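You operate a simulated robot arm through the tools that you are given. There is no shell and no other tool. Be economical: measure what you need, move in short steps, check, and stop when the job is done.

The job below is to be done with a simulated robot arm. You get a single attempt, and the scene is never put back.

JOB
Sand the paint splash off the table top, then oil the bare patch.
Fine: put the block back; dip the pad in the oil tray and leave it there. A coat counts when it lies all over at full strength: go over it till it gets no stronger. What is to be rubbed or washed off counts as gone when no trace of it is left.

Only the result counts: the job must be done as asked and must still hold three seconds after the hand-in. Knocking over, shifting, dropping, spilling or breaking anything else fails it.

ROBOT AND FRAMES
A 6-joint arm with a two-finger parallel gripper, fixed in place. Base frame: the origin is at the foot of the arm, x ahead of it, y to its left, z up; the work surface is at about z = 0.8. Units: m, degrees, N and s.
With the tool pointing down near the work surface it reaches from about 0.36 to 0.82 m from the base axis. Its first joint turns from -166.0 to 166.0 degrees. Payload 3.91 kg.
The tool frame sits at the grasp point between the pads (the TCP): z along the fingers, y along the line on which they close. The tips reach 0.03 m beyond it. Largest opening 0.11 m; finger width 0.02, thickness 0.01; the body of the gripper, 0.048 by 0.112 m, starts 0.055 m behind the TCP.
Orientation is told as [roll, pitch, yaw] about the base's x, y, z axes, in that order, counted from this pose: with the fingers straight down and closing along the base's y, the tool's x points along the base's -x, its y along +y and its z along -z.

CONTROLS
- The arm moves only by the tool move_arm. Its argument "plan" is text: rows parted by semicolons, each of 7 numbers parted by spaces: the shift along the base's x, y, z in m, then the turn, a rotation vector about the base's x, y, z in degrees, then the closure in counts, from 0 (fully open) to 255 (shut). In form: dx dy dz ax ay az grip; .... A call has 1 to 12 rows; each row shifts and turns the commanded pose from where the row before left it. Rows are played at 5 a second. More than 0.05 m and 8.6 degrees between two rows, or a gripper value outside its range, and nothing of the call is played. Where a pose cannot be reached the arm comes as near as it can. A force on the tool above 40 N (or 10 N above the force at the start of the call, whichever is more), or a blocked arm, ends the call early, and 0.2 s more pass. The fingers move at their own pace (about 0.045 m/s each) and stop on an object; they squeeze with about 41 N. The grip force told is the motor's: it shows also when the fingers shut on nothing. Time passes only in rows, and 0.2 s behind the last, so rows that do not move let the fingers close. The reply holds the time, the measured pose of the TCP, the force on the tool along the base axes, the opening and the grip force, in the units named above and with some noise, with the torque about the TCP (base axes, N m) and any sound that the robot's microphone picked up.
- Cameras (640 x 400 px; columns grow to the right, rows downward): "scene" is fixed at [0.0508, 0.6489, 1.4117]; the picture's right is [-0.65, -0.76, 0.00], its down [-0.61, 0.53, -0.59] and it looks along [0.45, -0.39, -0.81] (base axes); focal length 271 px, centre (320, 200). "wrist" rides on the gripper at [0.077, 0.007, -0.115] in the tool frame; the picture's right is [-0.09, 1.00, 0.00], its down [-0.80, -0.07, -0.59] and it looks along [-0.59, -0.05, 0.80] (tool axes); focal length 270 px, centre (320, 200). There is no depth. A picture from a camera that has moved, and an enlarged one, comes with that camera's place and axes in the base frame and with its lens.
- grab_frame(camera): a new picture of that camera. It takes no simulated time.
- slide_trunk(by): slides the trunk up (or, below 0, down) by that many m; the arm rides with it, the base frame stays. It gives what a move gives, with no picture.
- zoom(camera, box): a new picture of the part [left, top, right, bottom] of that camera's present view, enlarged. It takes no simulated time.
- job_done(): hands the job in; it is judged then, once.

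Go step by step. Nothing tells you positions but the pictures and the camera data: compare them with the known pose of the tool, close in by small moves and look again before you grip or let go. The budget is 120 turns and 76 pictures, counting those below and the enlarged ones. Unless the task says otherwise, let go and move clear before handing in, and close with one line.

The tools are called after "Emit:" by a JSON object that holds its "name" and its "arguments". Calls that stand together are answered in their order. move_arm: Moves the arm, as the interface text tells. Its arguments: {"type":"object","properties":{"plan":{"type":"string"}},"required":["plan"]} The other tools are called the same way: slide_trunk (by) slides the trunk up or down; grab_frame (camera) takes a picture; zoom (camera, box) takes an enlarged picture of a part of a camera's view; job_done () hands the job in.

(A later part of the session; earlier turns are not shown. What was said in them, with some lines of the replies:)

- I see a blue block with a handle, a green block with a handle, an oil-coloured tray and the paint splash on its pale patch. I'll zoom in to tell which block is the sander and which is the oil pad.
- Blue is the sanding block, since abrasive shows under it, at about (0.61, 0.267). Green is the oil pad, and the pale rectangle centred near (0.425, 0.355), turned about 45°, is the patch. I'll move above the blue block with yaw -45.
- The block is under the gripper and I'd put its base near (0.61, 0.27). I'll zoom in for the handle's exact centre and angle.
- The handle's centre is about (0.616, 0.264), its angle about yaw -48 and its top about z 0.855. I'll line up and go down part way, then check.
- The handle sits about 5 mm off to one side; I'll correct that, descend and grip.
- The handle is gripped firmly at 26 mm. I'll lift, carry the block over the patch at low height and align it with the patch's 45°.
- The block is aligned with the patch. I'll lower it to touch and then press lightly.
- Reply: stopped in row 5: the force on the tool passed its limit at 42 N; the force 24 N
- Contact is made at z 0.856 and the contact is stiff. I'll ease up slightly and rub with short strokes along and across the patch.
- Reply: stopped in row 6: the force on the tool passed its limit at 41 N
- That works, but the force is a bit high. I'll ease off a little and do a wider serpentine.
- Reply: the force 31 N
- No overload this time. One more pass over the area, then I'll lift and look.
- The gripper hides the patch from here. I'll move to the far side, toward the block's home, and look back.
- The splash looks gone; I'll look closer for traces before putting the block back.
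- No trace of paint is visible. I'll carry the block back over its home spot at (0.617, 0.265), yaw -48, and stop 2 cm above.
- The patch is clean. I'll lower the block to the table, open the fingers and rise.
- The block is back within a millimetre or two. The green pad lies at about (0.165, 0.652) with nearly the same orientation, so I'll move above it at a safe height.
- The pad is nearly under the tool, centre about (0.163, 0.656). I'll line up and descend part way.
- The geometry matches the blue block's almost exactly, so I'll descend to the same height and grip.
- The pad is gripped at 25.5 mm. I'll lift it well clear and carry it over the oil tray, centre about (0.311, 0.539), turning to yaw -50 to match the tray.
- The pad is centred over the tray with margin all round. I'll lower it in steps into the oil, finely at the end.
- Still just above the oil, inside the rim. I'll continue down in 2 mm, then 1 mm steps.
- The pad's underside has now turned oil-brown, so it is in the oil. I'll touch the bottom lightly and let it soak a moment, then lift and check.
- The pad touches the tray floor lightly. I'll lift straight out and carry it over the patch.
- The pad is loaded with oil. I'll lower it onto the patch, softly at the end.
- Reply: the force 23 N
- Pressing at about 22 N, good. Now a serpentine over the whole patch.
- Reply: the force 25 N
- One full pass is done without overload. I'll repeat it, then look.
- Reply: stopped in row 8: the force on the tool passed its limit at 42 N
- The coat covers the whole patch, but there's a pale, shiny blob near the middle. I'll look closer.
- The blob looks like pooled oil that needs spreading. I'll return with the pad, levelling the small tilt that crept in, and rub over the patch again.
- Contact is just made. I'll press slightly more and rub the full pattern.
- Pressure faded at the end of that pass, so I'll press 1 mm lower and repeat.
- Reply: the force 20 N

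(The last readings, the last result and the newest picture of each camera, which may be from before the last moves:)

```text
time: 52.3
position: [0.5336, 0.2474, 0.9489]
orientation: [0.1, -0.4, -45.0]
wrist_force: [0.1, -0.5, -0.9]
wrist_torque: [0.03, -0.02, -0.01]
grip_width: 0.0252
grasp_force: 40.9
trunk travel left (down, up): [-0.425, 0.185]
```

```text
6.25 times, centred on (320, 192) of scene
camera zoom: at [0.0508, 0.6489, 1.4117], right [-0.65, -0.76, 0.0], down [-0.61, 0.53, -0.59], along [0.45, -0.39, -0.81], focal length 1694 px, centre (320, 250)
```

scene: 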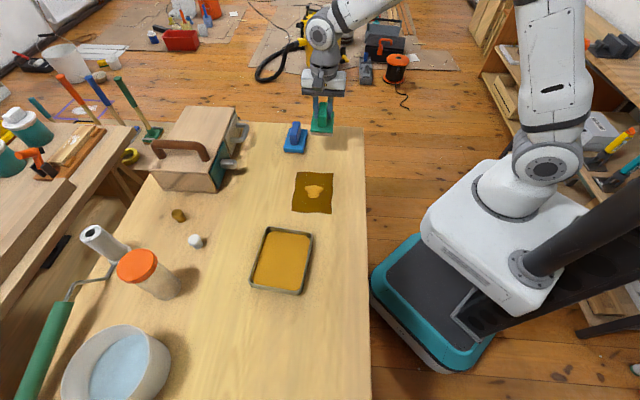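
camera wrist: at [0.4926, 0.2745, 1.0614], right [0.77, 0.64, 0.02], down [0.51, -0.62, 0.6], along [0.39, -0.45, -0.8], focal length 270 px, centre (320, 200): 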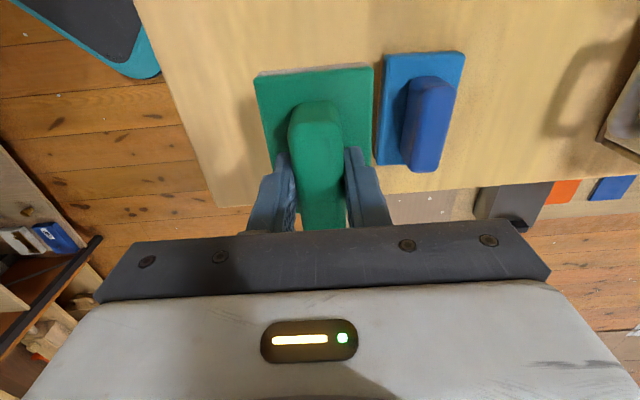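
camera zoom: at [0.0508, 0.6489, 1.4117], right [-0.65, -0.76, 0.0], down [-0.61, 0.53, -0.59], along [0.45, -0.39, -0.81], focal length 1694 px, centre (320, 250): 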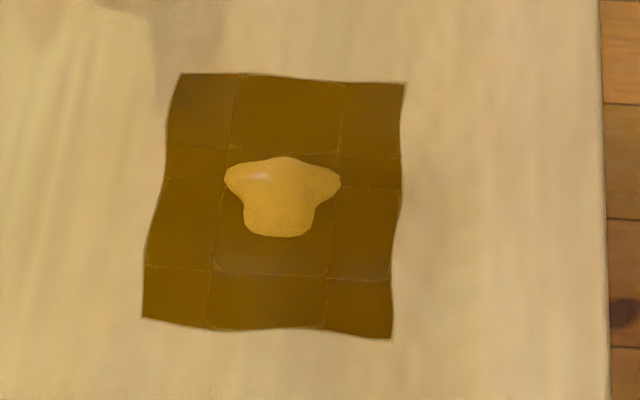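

The blob is unchanged by rubbing, so I need to understand it. I'll place the wrist camera directly above the patch to inspect it.

Emit:
{"name": "move_arm", "arguments": {"plan": "-0.03 0.025 0.02 0 0 0 255;-0.025 0.025 0 0 0 0 255;0 0 0 0 0 0 255"}}

Emit:
{"name": "grab_frame", "arguments": {"camera": "wrist"}}

Emit:
{"name": "zoom", "arguments": {"camera": "wrist", "box": [220, 0, 420, 125]}}

```text
time: 53.1
position: [0.4784, 0.2971, 0.9657]
orientation: [0.0, -0.3, -45.0]
wrist_force: [-0.5, 0.7, -1.2]
wrist_torque: [-0.02, 0.01, -0.03]
grip_width: 0.0256
grasp_force: 40.5
trunk travel left (down, up): [-0.425, 0.185]
```

```text
38 pictures are left
camera wrist: at [0.4291, 0.3576, 1.0814], right [0.77, 0.64, 0.0], down [0.51, -0.61, 0.6], along [0.39, -0.46, -0.8], focal length 270 px, centre (320, 200)
```

wrist: 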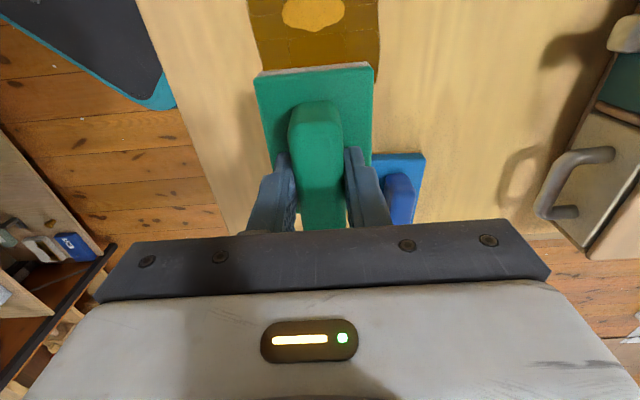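

```text
3.20 times, centred on (320, 62) of wrist
camera zoom: at [0.4291, 0.3576, 1.0814], right [0.77, 0.64, 0.0], down [0.51, -0.61, 0.6], along [0.39, -0.46, -0.8], focal length 865 px, centre (320, 640)
```

zoom: 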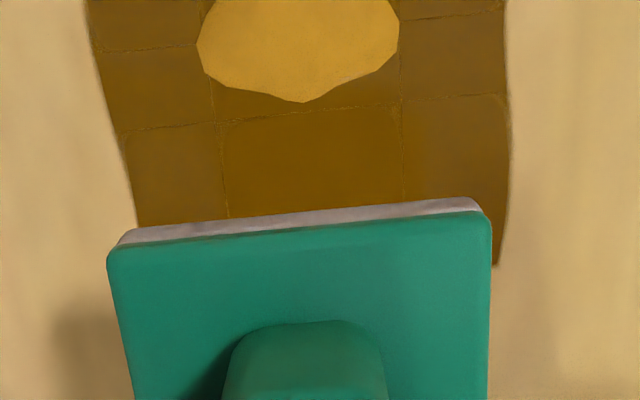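

The pad edge now looks dry grey, and the blob looks like excess oil left where the pad first pressed down. I'll rub directly over it with longer strokes, moving it outward within the patch, and compare.

Emit:
{"name": "move_arm", "arguments": {"plan": "-0.026 0.027 -0.03 0 0.2 0 255;-0.026 0.028 -0.03 0 0 0 255;0 0 -0.04 0 0 0 255;0 0 -0.006 0 0 0 255;0 0 -0.0015 0 0 0 255;0 0 0 0 0 0 255"}}

```text
time: 54.5
position: [0.4249, 0.3539, 0.8585]
orientation: [-0.1, -0.2, -45.1]
wrist_force: [1.0, 0.6, -0.5]
wrist_torque: [0.0, 0.0, 0.02]
grip_width: 0.0253
grasp_force: 41.3
trunk travel left (down, up): [-0.425, 0.185]
```

Emit:
{"name": "move_arm", "arguments": {"plan": "0 0 -0.0015 0 0 0 255;0.014 -0.014 -0.0004 0 0 0 255;-0.014 0.014 0 0 0 0 255;-0.014 0.014 0 0 0 0 255;0.014 -0.014 0 0 0 0 255;0.014 0.014 0 0 0 0 255;-0.014 -0.014 0 0 0 0 255;-0.014 -0.014 0 0 0 0 255;0.014 0.014 0 0 0 0 255;0.014 -0.014 0 0 0 0 255;-0.014 0.014 0 0 0 0 255;-0.014 0.014 0 0 0 0 255"}}

Emit:
{"name": "move_arm", "arguments": {"plan": "0 0 0.03 0 0 0 255;0 0 0.03 0 0 0 255;0.034 -0.034 0 0 0 0 255;0.034 -0.034 0 0 0 0 255;0.034 -0.034 0.01 0 0 0 255;0.02 -0.02 0.02 0 0 0 255;0 0 0 0 0 0 255"}}

Emit:
{"name": "zoom", "arguments": {"camera": "scene", "box": [280, 160, 360, 224]}}

```text
time: 57.1
position: [0.4117, 0.3652, 0.8578]
orientation: [-0.2, -0.1, -45.1]
wrist_force: [0.9, 0.2, 4.5]
wrist_torque: [-0.06, -0.11, 0.04]
grip_width: 0.0252
grasp_force: 40.8
trunk travel left (down, up): [-0.425, 0.185]
```

```text
time: 58.7
position: [0.5347, 0.2453, 0.95]
orientation: [0.0, -0.2, -45.0]
wrist_force: [-0.2, -0.7, -0.1]
wrist_torque: [-0.01, 0.0, 0.0]
grip_width: 0.0255
grasp_force: 41.1
trunk travel left (down, up): [-0.425, 0.185]
```

```text
6.25 times, centred on (320, 192) of scene
camera zoom: at [0.0508, 0.6489, 1.4117], right [-0.65, -0.76, 0.0], down [-0.61, 0.53, -0.59], along [0.45, -0.39, -0.81], focal length 1694 px, centre (320, 250)
```

zoom: 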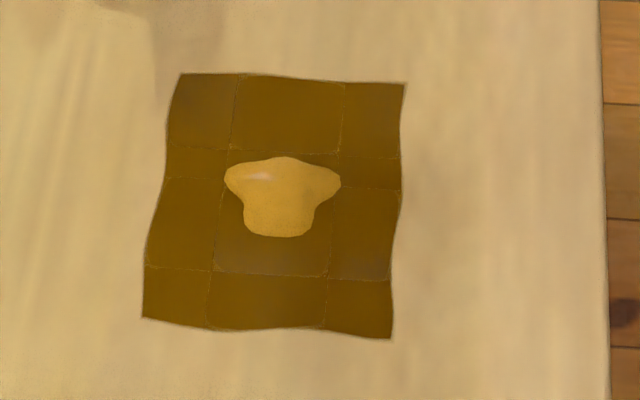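

No change: the dry pad no longer works on it. The pad has to end in the tray anyway, so I'll re-dip it, let it drain over the tray, and see whether a wet pass spreads the blob.

Emit:
{"name": "move_arm", "arguments": {"plan": "-0.0276 0.0369 0 0 0 -1 255;-0.0276 0.0369 0 0 0 -1 255;-0.0276 0.0369 0 0 0 -1 255;-0.0276 0.0369 0 0 0 -1 255;-0.0276 0.0369 0 0 0 -1 255;-0.0276 0.0369 0 0 0 0 255;-0.0276 0.0369 0 0 0 0 255;-0.0276 0.0369 0 0 0 0 255;0 0 -0.02 0 0 0 255;0 0 0 0 0 0 255"}}

Emit:
{"name": "grab_frame", "arguments": {"camera": "scene"}}

Emit:
{"name": "zoom", "arguments": {"camera": "scene", "box": [280, 160, 360, 224]}}

```text
time: 60.9
position: [0.3158, 0.5399, 0.9296]
orientation: [0.0, -0.2, -50.0]
wrist_force: [0.2, 0.1, -0.2]
wrist_torque: [-0.06, 0.0, 0.03]
grip_width: 0.0252
grasp_force: 41.0
trunk travel left (down, up): [-0.425, 0.185]
```

```text
35 pictures are left
```

scene: 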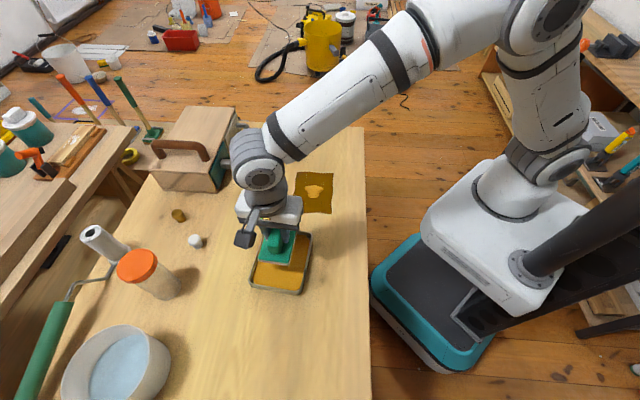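

```text
6.25 times, centred on (320, 192) of scene
camera zoom: at [0.0508, 0.6489, 1.4117], right [-0.65, -0.76, 0.0], down [-0.61, 0.53, -0.59], along [0.45, -0.39, -0.81], focal length 1694 px, centre (320, 250)
```

zoom: 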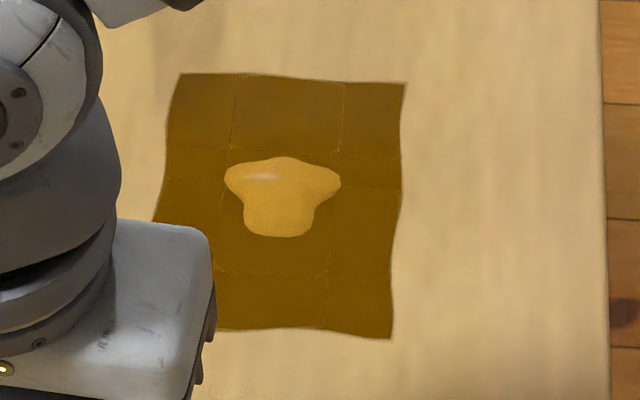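

Blob unchanged. Dipping again, shallower this time, then draining over the tray.

Emit:
{"name": "move_arm", "arguments": {"plan": "-0.001 0.001 -0.03 0 0 0 255;0 0 -0.02 0 0 0 255;0 0 -0.01 0 0 0 255;0 0 -0.0055 0 0 0 255;0 0 0 0 0 0 255;0 0 0 0 0 0 255"}}

Emit:
{"name": "move_arm", "arguments": {"plan": "0 0 0.02 0 0 0 255;0 0 0.025 0 0 0 255;0 0 0 0 0 0 255"}}

Emit:
{"name": "zoom", "arguments": {"camera": "scene", "box": [230, 210, 330, 300]}}

```text
time: 62.3
position: [0.3128, 0.5412, 0.8622]
orientation: [-0.1, -0.2, -49.9]
wrist_force: [-0.3, -0.6, 0.8]
wrist_torque: [0.03, -0.06, 0.04]
grip_width: 0.025
grasp_force: 40.6
trunk travel left (down, up): [-0.425, 0.185]
```

```text
time: 63.1
position: [0.3154, 0.5413, 0.9067]
orientation: [-0.1, -0.2, -50.0]
wrist_force: [0.3, -0.5, 0.0]
wrist_torque: [-0.01, 0.0, 0.01]
grip_width: 0.0252
grasp_force: 40.6
trunk travel left (down, up): [-0.425, 0.185]
```

```text
4.44 times, centred on (280, 255) of scene
camera zoom: at [0.0508, 0.6489, 1.4117], right [-0.65, -0.76, 0.0], down [-0.61, 0.53, -0.59], along [0.45, -0.39, -0.81], focal length 1205 px, centre (498, -44)
```

zoom: 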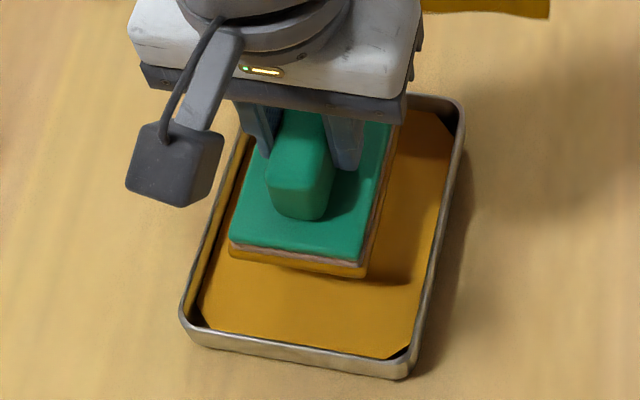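

The pad is loaded again. I'll hold it over the tray for two seconds to drain, then check.

Emit:
{"name": "move_arm", "arguments": {"plan": "0 0 0 0 0 0 255;0 0 0 0 0 0 255;0 0 0 0 0 0 255;0 0 0 0 0 0 255;0 0 0 0 0 0 255;0 0 0 0 0 0 255;0 0 0 0 0 0 255;0 0 0 0 0 0 255;0 0 0 0 0 0 255;0 0 0 0 0 0 255;0 0 0 0 0 0 255;0 0 0 0 0 0 255"}}

Emit:
{"name": "zoom", "arguments": {"camera": "scene", "box": [230, 210, 330, 300]}}

```text
time: 65.7
position: [0.3161, 0.5418, 0.9074]
orientation: [-0.1, -0.2, -50.0]
wrist_force: [-1.0, 1.1, -1.6]
wrist_torque: [-0.01, 0.0, 0.0]
grip_width: 0.0254
grasp_force: 41.2
trunk travel left (down, up): [-0.425, 0.185]
```

```text
4.44 times, centred on (280, 255) of scene
camera zoom: at [0.0508, 0.6489, 1.4117], right [-0.65, -0.76, 0.0], down [-0.61, 0.53, -0.59], along [0.45, -0.39, -0.81], focal length 1205 px, centre (498, -44)
```

zoom: 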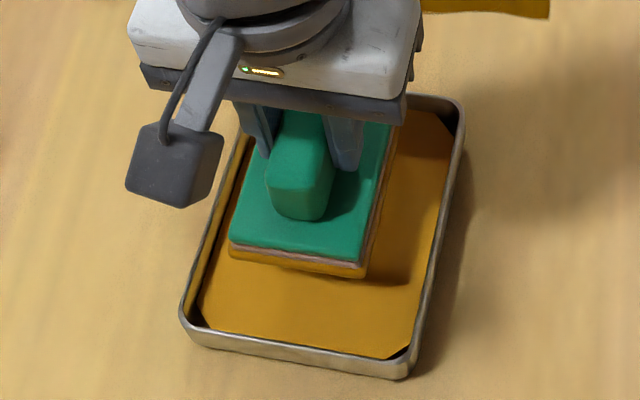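

No dripping. I'll carry the wet pad to the patch and begin rubbing right as it touches down.

Emit:
{"name": "move_arm", "arguments": {"plan": "0.0218 -0.0376 0 0 0 1 255;0.0218 -0.0376 0 0 0 1 255;0.0218 -0.0376 0 0 0 1 255;0.0218 -0.0376 0 0 0 1 255;0.0218 -0.0376 -0.015 0 0 1 255;0 0 -0.025 0 0 0 255;0 0 -0.005 0 0 0 255;0 0 -0.0035 0 0 0 255;0.01 0.01 -0.0012 0 0 0 255;0.008 0.008 -0.0005 0 0 0 255"}}

```text
time: 67.9
position: [0.4392, 0.3686, 0.8578]
orientation: [0.0, -0.3, -45.0]
wrist_force: [-2.5, -3.9, 11.0]
wrist_torque: [-0.15, 0.07, -0.01]
grip_width: 0.0252
grasp_force: 41.1
trunk travel left (down, up): [-0.425, 0.185]
```

Emit:
{"name": "move_arm", "arguments": {"plan": "0.017 -0.017 0 0 0 0 255;-0.017 0.017 0 0 0 0 255;-0.017 0.017 0 0 0 0 255;-0.017 -0.017 0 0 0 0 255;0.017 -0.017 0 0 0 0 255;0.017 -0.017 0 0 0 0 255;-0.017 -0.017 0 0 0 0 255;-0.017 0.017 0 0 0 0 255;-0.017 0.017 0 0 0 0 255;0.017 0.017 0 0 0 0 255;0.017 -0.017 0 0 0 0 255"}}

Emit:
{"name": "move_arm", "arguments": {"plan": "0 0 0.03 0 0 0 255;0 0 0.03 0 0 0 255;0.034 -0.034 0 0 0 0 255;0.034 -0.034 0 0 0 0 255;0.034 -0.034 0.01 0 0 0 255;0 0 0.02 0 0 0 255;0 0 0 0 0 0 255"}}

Emit:
{"name": "zoom", "arguments": {"camera": "scene", "box": [280, 160, 360, 224]}}

Emit:
{"name": "zoom", "arguments": {"camera": "scene", "box": [270, 90, 370, 170]}}

```text
time: 70.3
position: [0.4235, 0.355, 0.8574]
orientation: [0.1, -0.2, -45.0]
wrist_force: [-2.1, 2.5, 20.0]
wrist_torque: [0.18, 0.41, -0.15]
grip_width: 0.0251
grasp_force: 41.3
trunk travel left (down, up): [-0.425, 0.185]
```

```text
time: 71.9
position: [0.5249, 0.2525, 0.947]
orientation: [-0.1, -0.2, -45.1]
wrist_force: [-0.8, -0.6, 0.3]
wrist_torque: [-0.05, 0.01, -0.03]
grip_width: 0.0253
grasp_force: 41.1
trunk travel left (down, up): [-0.425, 0.185]
```

```text
6.25 times, centred on (320, 192) of scene
camera zoom: at [0.0508, 0.6489, 1.4117], right [-0.65, -0.76, 0.0], down [-0.61, 0.53, -0.59], along [0.45, -0.39, -0.81], focal length 1694 px, centre (320, 250)
```

zoom: 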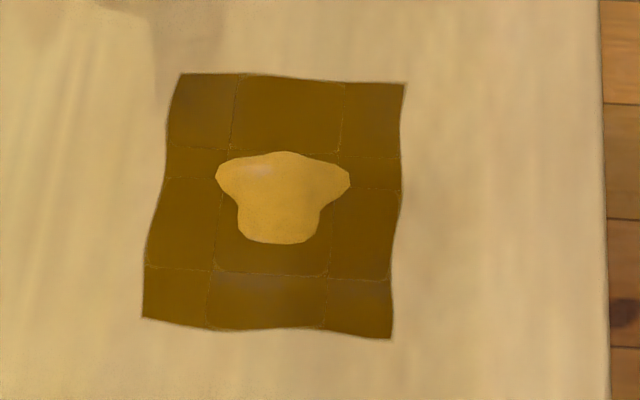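

```text
5.00 times, centred on (320, 130) of scene
camera zoom: at [0.0508, 0.6489, 1.4117], right [-0.65, -0.76, 0.0], down [-0.61, 0.53, -0.59], along [0.45, -0.39, -0.81], focal length 1356 px, centre (320, 550)
```

zoom: 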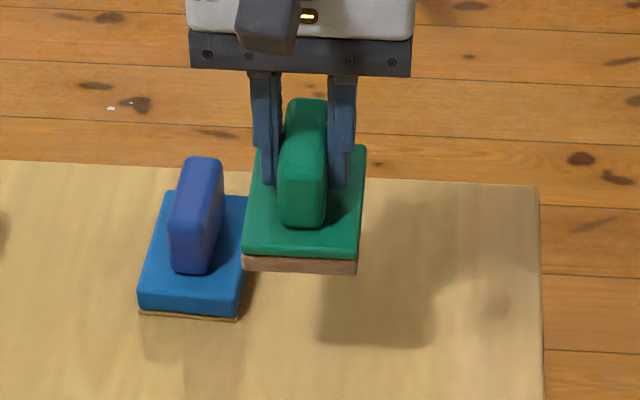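

The blob grew slightly with the second load, so it is surplus oil pooling on a coat that's already saturated; more oil won't help. I'll check the coat's edges and the thin lines up close.

Emit:
{"name": "zoom", "arguments": {"camera": "scene", "box": [292, 168, 316, 188]}}

Emit:
{"name": "zoom", "arguments": {"camera": "scene", "box": [310, 192, 336, 216]}}

```text
16.00 times, centred on (304, 178) of scene
camera zoom: at [0.0508, 0.6489, 1.4117], right [-0.65, -0.76, 0.0], down [-0.61, 0.53, -0.59], along [0.45, -0.39, -0.81], focal length 4338 px, centre (576, 552)
```

zoom: 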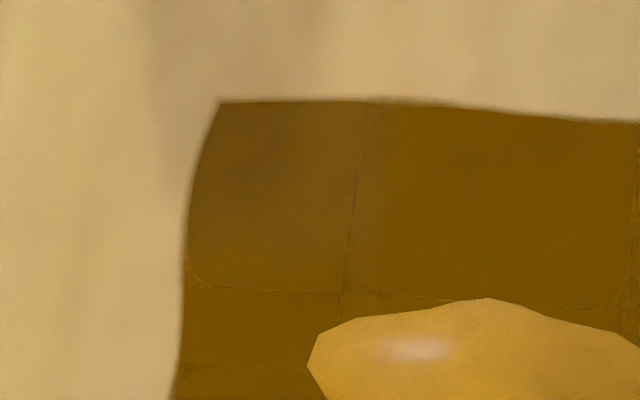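

```text
16.00 times, centred on (323, 204) of scene
camera zoom: at [0.0508, 0.6489, 1.4117], right [-0.65, -0.76, 0.0], down [-0.61, 0.53, -0.59], along [0.45, -0.39, -0.81], focal length 4338 px, centre (272, 136)
```

zoom: 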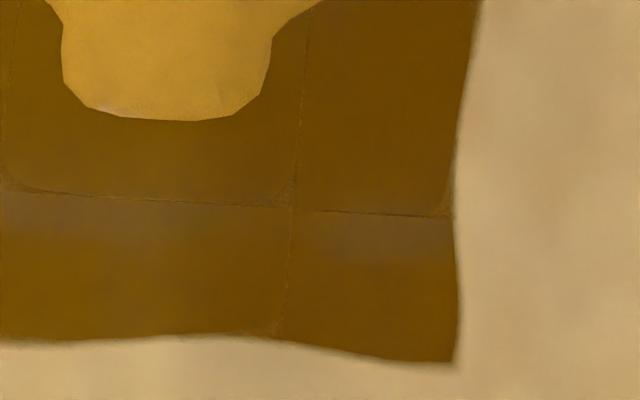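

The coat is even, dark and reaches past every edge of the patch. Now I'll take the pad to the tray and set it down in the oil.

Emit:
{"name": "move_arm", "arguments": {"plan": "-0.0263 0.036 0 0 0 -1 255;-0.0263 0.036 0 0 0 -1 255;-0.0263 0.036 0 0 0 -1 255;-0.0263 0.036 0 0 0 -1 255;-0.0263 0.036 0 0 0 -1 255;-0.0263 0.036 0 0 0 0 255;-0.0263 0.036 0 0 0 0 255;-0.0263 0.036 0 0 0 0 255;0 0 -0.03 0 0 0 255;0 0 -0.025 0 0 0 255;0 0 0 0 0 0 255"}}

```text
time: 74.3
position: [0.3137, 0.542, 0.8947]
orientation: [-0.1, -0.2, -50.0]
wrist_force: [-0.8, -0.3, -0.3]
wrist_torque: [-0.03, 0.0, -0.02]
grip_width: 0.0254
grasp_force: 41.4
trunk travel left (down, up): [-0.425, 0.185]
```

Emit:
{"name": "move_arm", "arguments": {"plan": "0 -0.001 -0.018 0 0 0 255;0 0 -0.01 0 0 0 255;0 0 -0.0035 0 0 0 255;0 0 0 0 0 0 255;0 0 0 0 0 0 255"}}

Emit:
{"name": "zoom", "arguments": {"camera": "scene", "box": [230, 210, 330, 300]}}

```text
time: 75.5
position: [0.3139, 0.5391, 0.8611]
orientation: [-0.1, -0.2, -49.9]
wrist_force: [-0.5, -0.2, 2.0]
wrist_torque: [0.03, -0.09, 0.02]
grip_width: 0.0253
grasp_force: 41.2
trunk travel left (down, up): [-0.425, 0.185]
```

```text
4.44 times, centred on (280, 255) of scene
camera zoom: at [0.0508, 0.6489, 1.4117], right [-0.65, -0.76, 0.0], down [-0.61, 0.53, -0.59], along [0.45, -0.39, -0.81], focal length 1205 px, centre (498, -44)
```

zoom: 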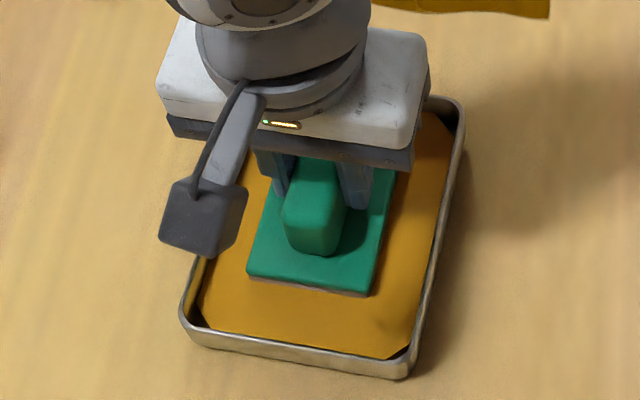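

The pad rests on the tray floor. I'll open only partly so the fingers don't touch the rim, then go straight up.

Emit:
{"name": "move_arm", "arguments": {"plan": "0 0 0 0 0 0 200;0 0 0 0 0 0 150;0 0 0 0 0 0 150;0 0 0 0 0 0 150;0 0 0.015 0 0 0 150;0 0 0.025 0 0 0 150;0 0 0.05 0 0 0 150;0 0 0.04 0 0 0 150;0 0 0 0 0 0 150"}}

Emit:
{"name": "zoom", "arguments": {"camera": "scene", "box": [230, 210, 330, 300]}}

```text
time: 77.5
position: [0.3161, 0.5424, 0.9927]
orientation: [-0.2, -0.2, -50.1]
wrist_force: [1.0, -0.7, 0.0]
wrist_torque: [-0.02, 0.0, 0.03]
grip_width: 0.0453
grasp_force: 0.0
trunk travel left (down, up): [-0.425, 0.185]
```

```text
4.44 times, centred on (280, 255) of scene
camera zoom: at [0.0508, 0.6489, 1.4117], right [-0.65, -0.76, 0.0], down [-0.61, 0.53, -0.59], along [0.45, -0.39, -0.81], focal length 1205 px, centre (498, -44)
```

zoom: 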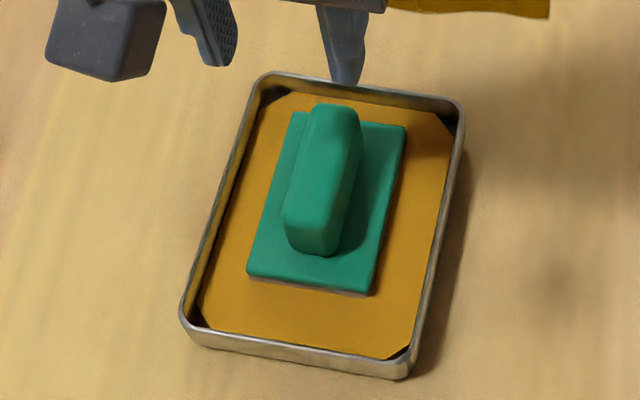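

The pad sits flat in the oil and the tray hasn't moved. I'll move the arm clear and take a final look.

Emit:
{"name": "move_arm", "arguments": {"plan": "0 -0.03 0.03 0 0 0 100;0 -0.03 0.03 0 0 0 50;0.02 -0.04 0.02 0 0 0 0;0.02 -0.04 0 0 0 0 0;0.02 -0.04 0 0 0 0 0;0.02 -0.04 0 0 0 0 0;0 0 0 0 0 0 0"}}

Emit:
{"name": "grab_frame", "arguments": {"camera": "scene"}}

Emit:
{"name": "grab_frame", "arguments": {"camera": "wrist"}}

```text
time: 79.1
position: [0.3944, 0.3208, 1.07]
orientation: [-0.1, -0.2, -50.0]
wrist_force: [-0.1, 0.4, -0.4]
wrist_torque: [0.03, -0.02, 0.03]
grip_width: 0.1102
grasp_force: 0.1
trunk travel left (down, up): [-0.425, 0.185]
```

```text
25 pictures are left
```

scene: 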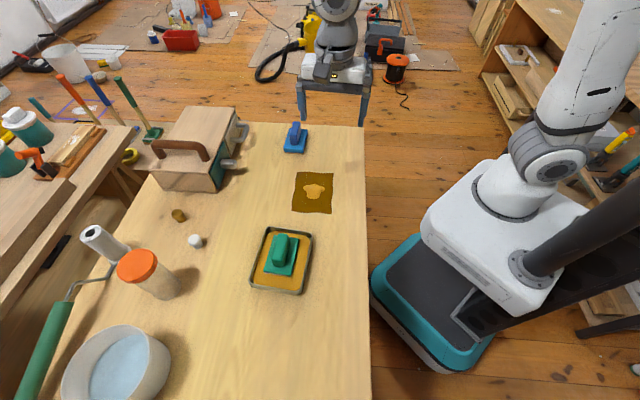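

```text
24 pictures are left
camera wrist: at [0.351, 0.3852, 1.1859], right [0.82, 0.57, 0.0], down [0.46, -0.66, 0.6], along [0.34, -0.49, -0.8], focal length 270 px, centre (320, 200)
```

wrist: 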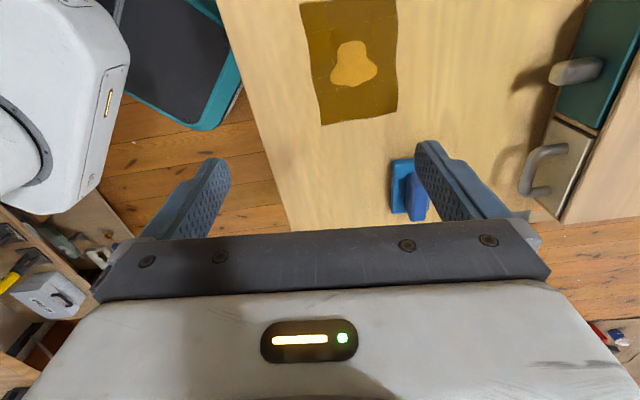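

The paint is gone, the coat covers the whole patch, the sanding block is back in its place, the pad lies in the oil tray and the arm is clear. Only a small pool of surplus oil remains on the coat. The dry pad didn't pick it up and fresh oil only made it bigger, so I'm handing in.

Emit:
{"name": "job_done", "arguments": {}}

```text
The job is handed in.
```

I sanded off the paint splash and oiled the bare patch edge to edge, put the block back and left the pad in the oil tray, but a small pool of surplus oil I couldn't remove is still on the middle of the coat.
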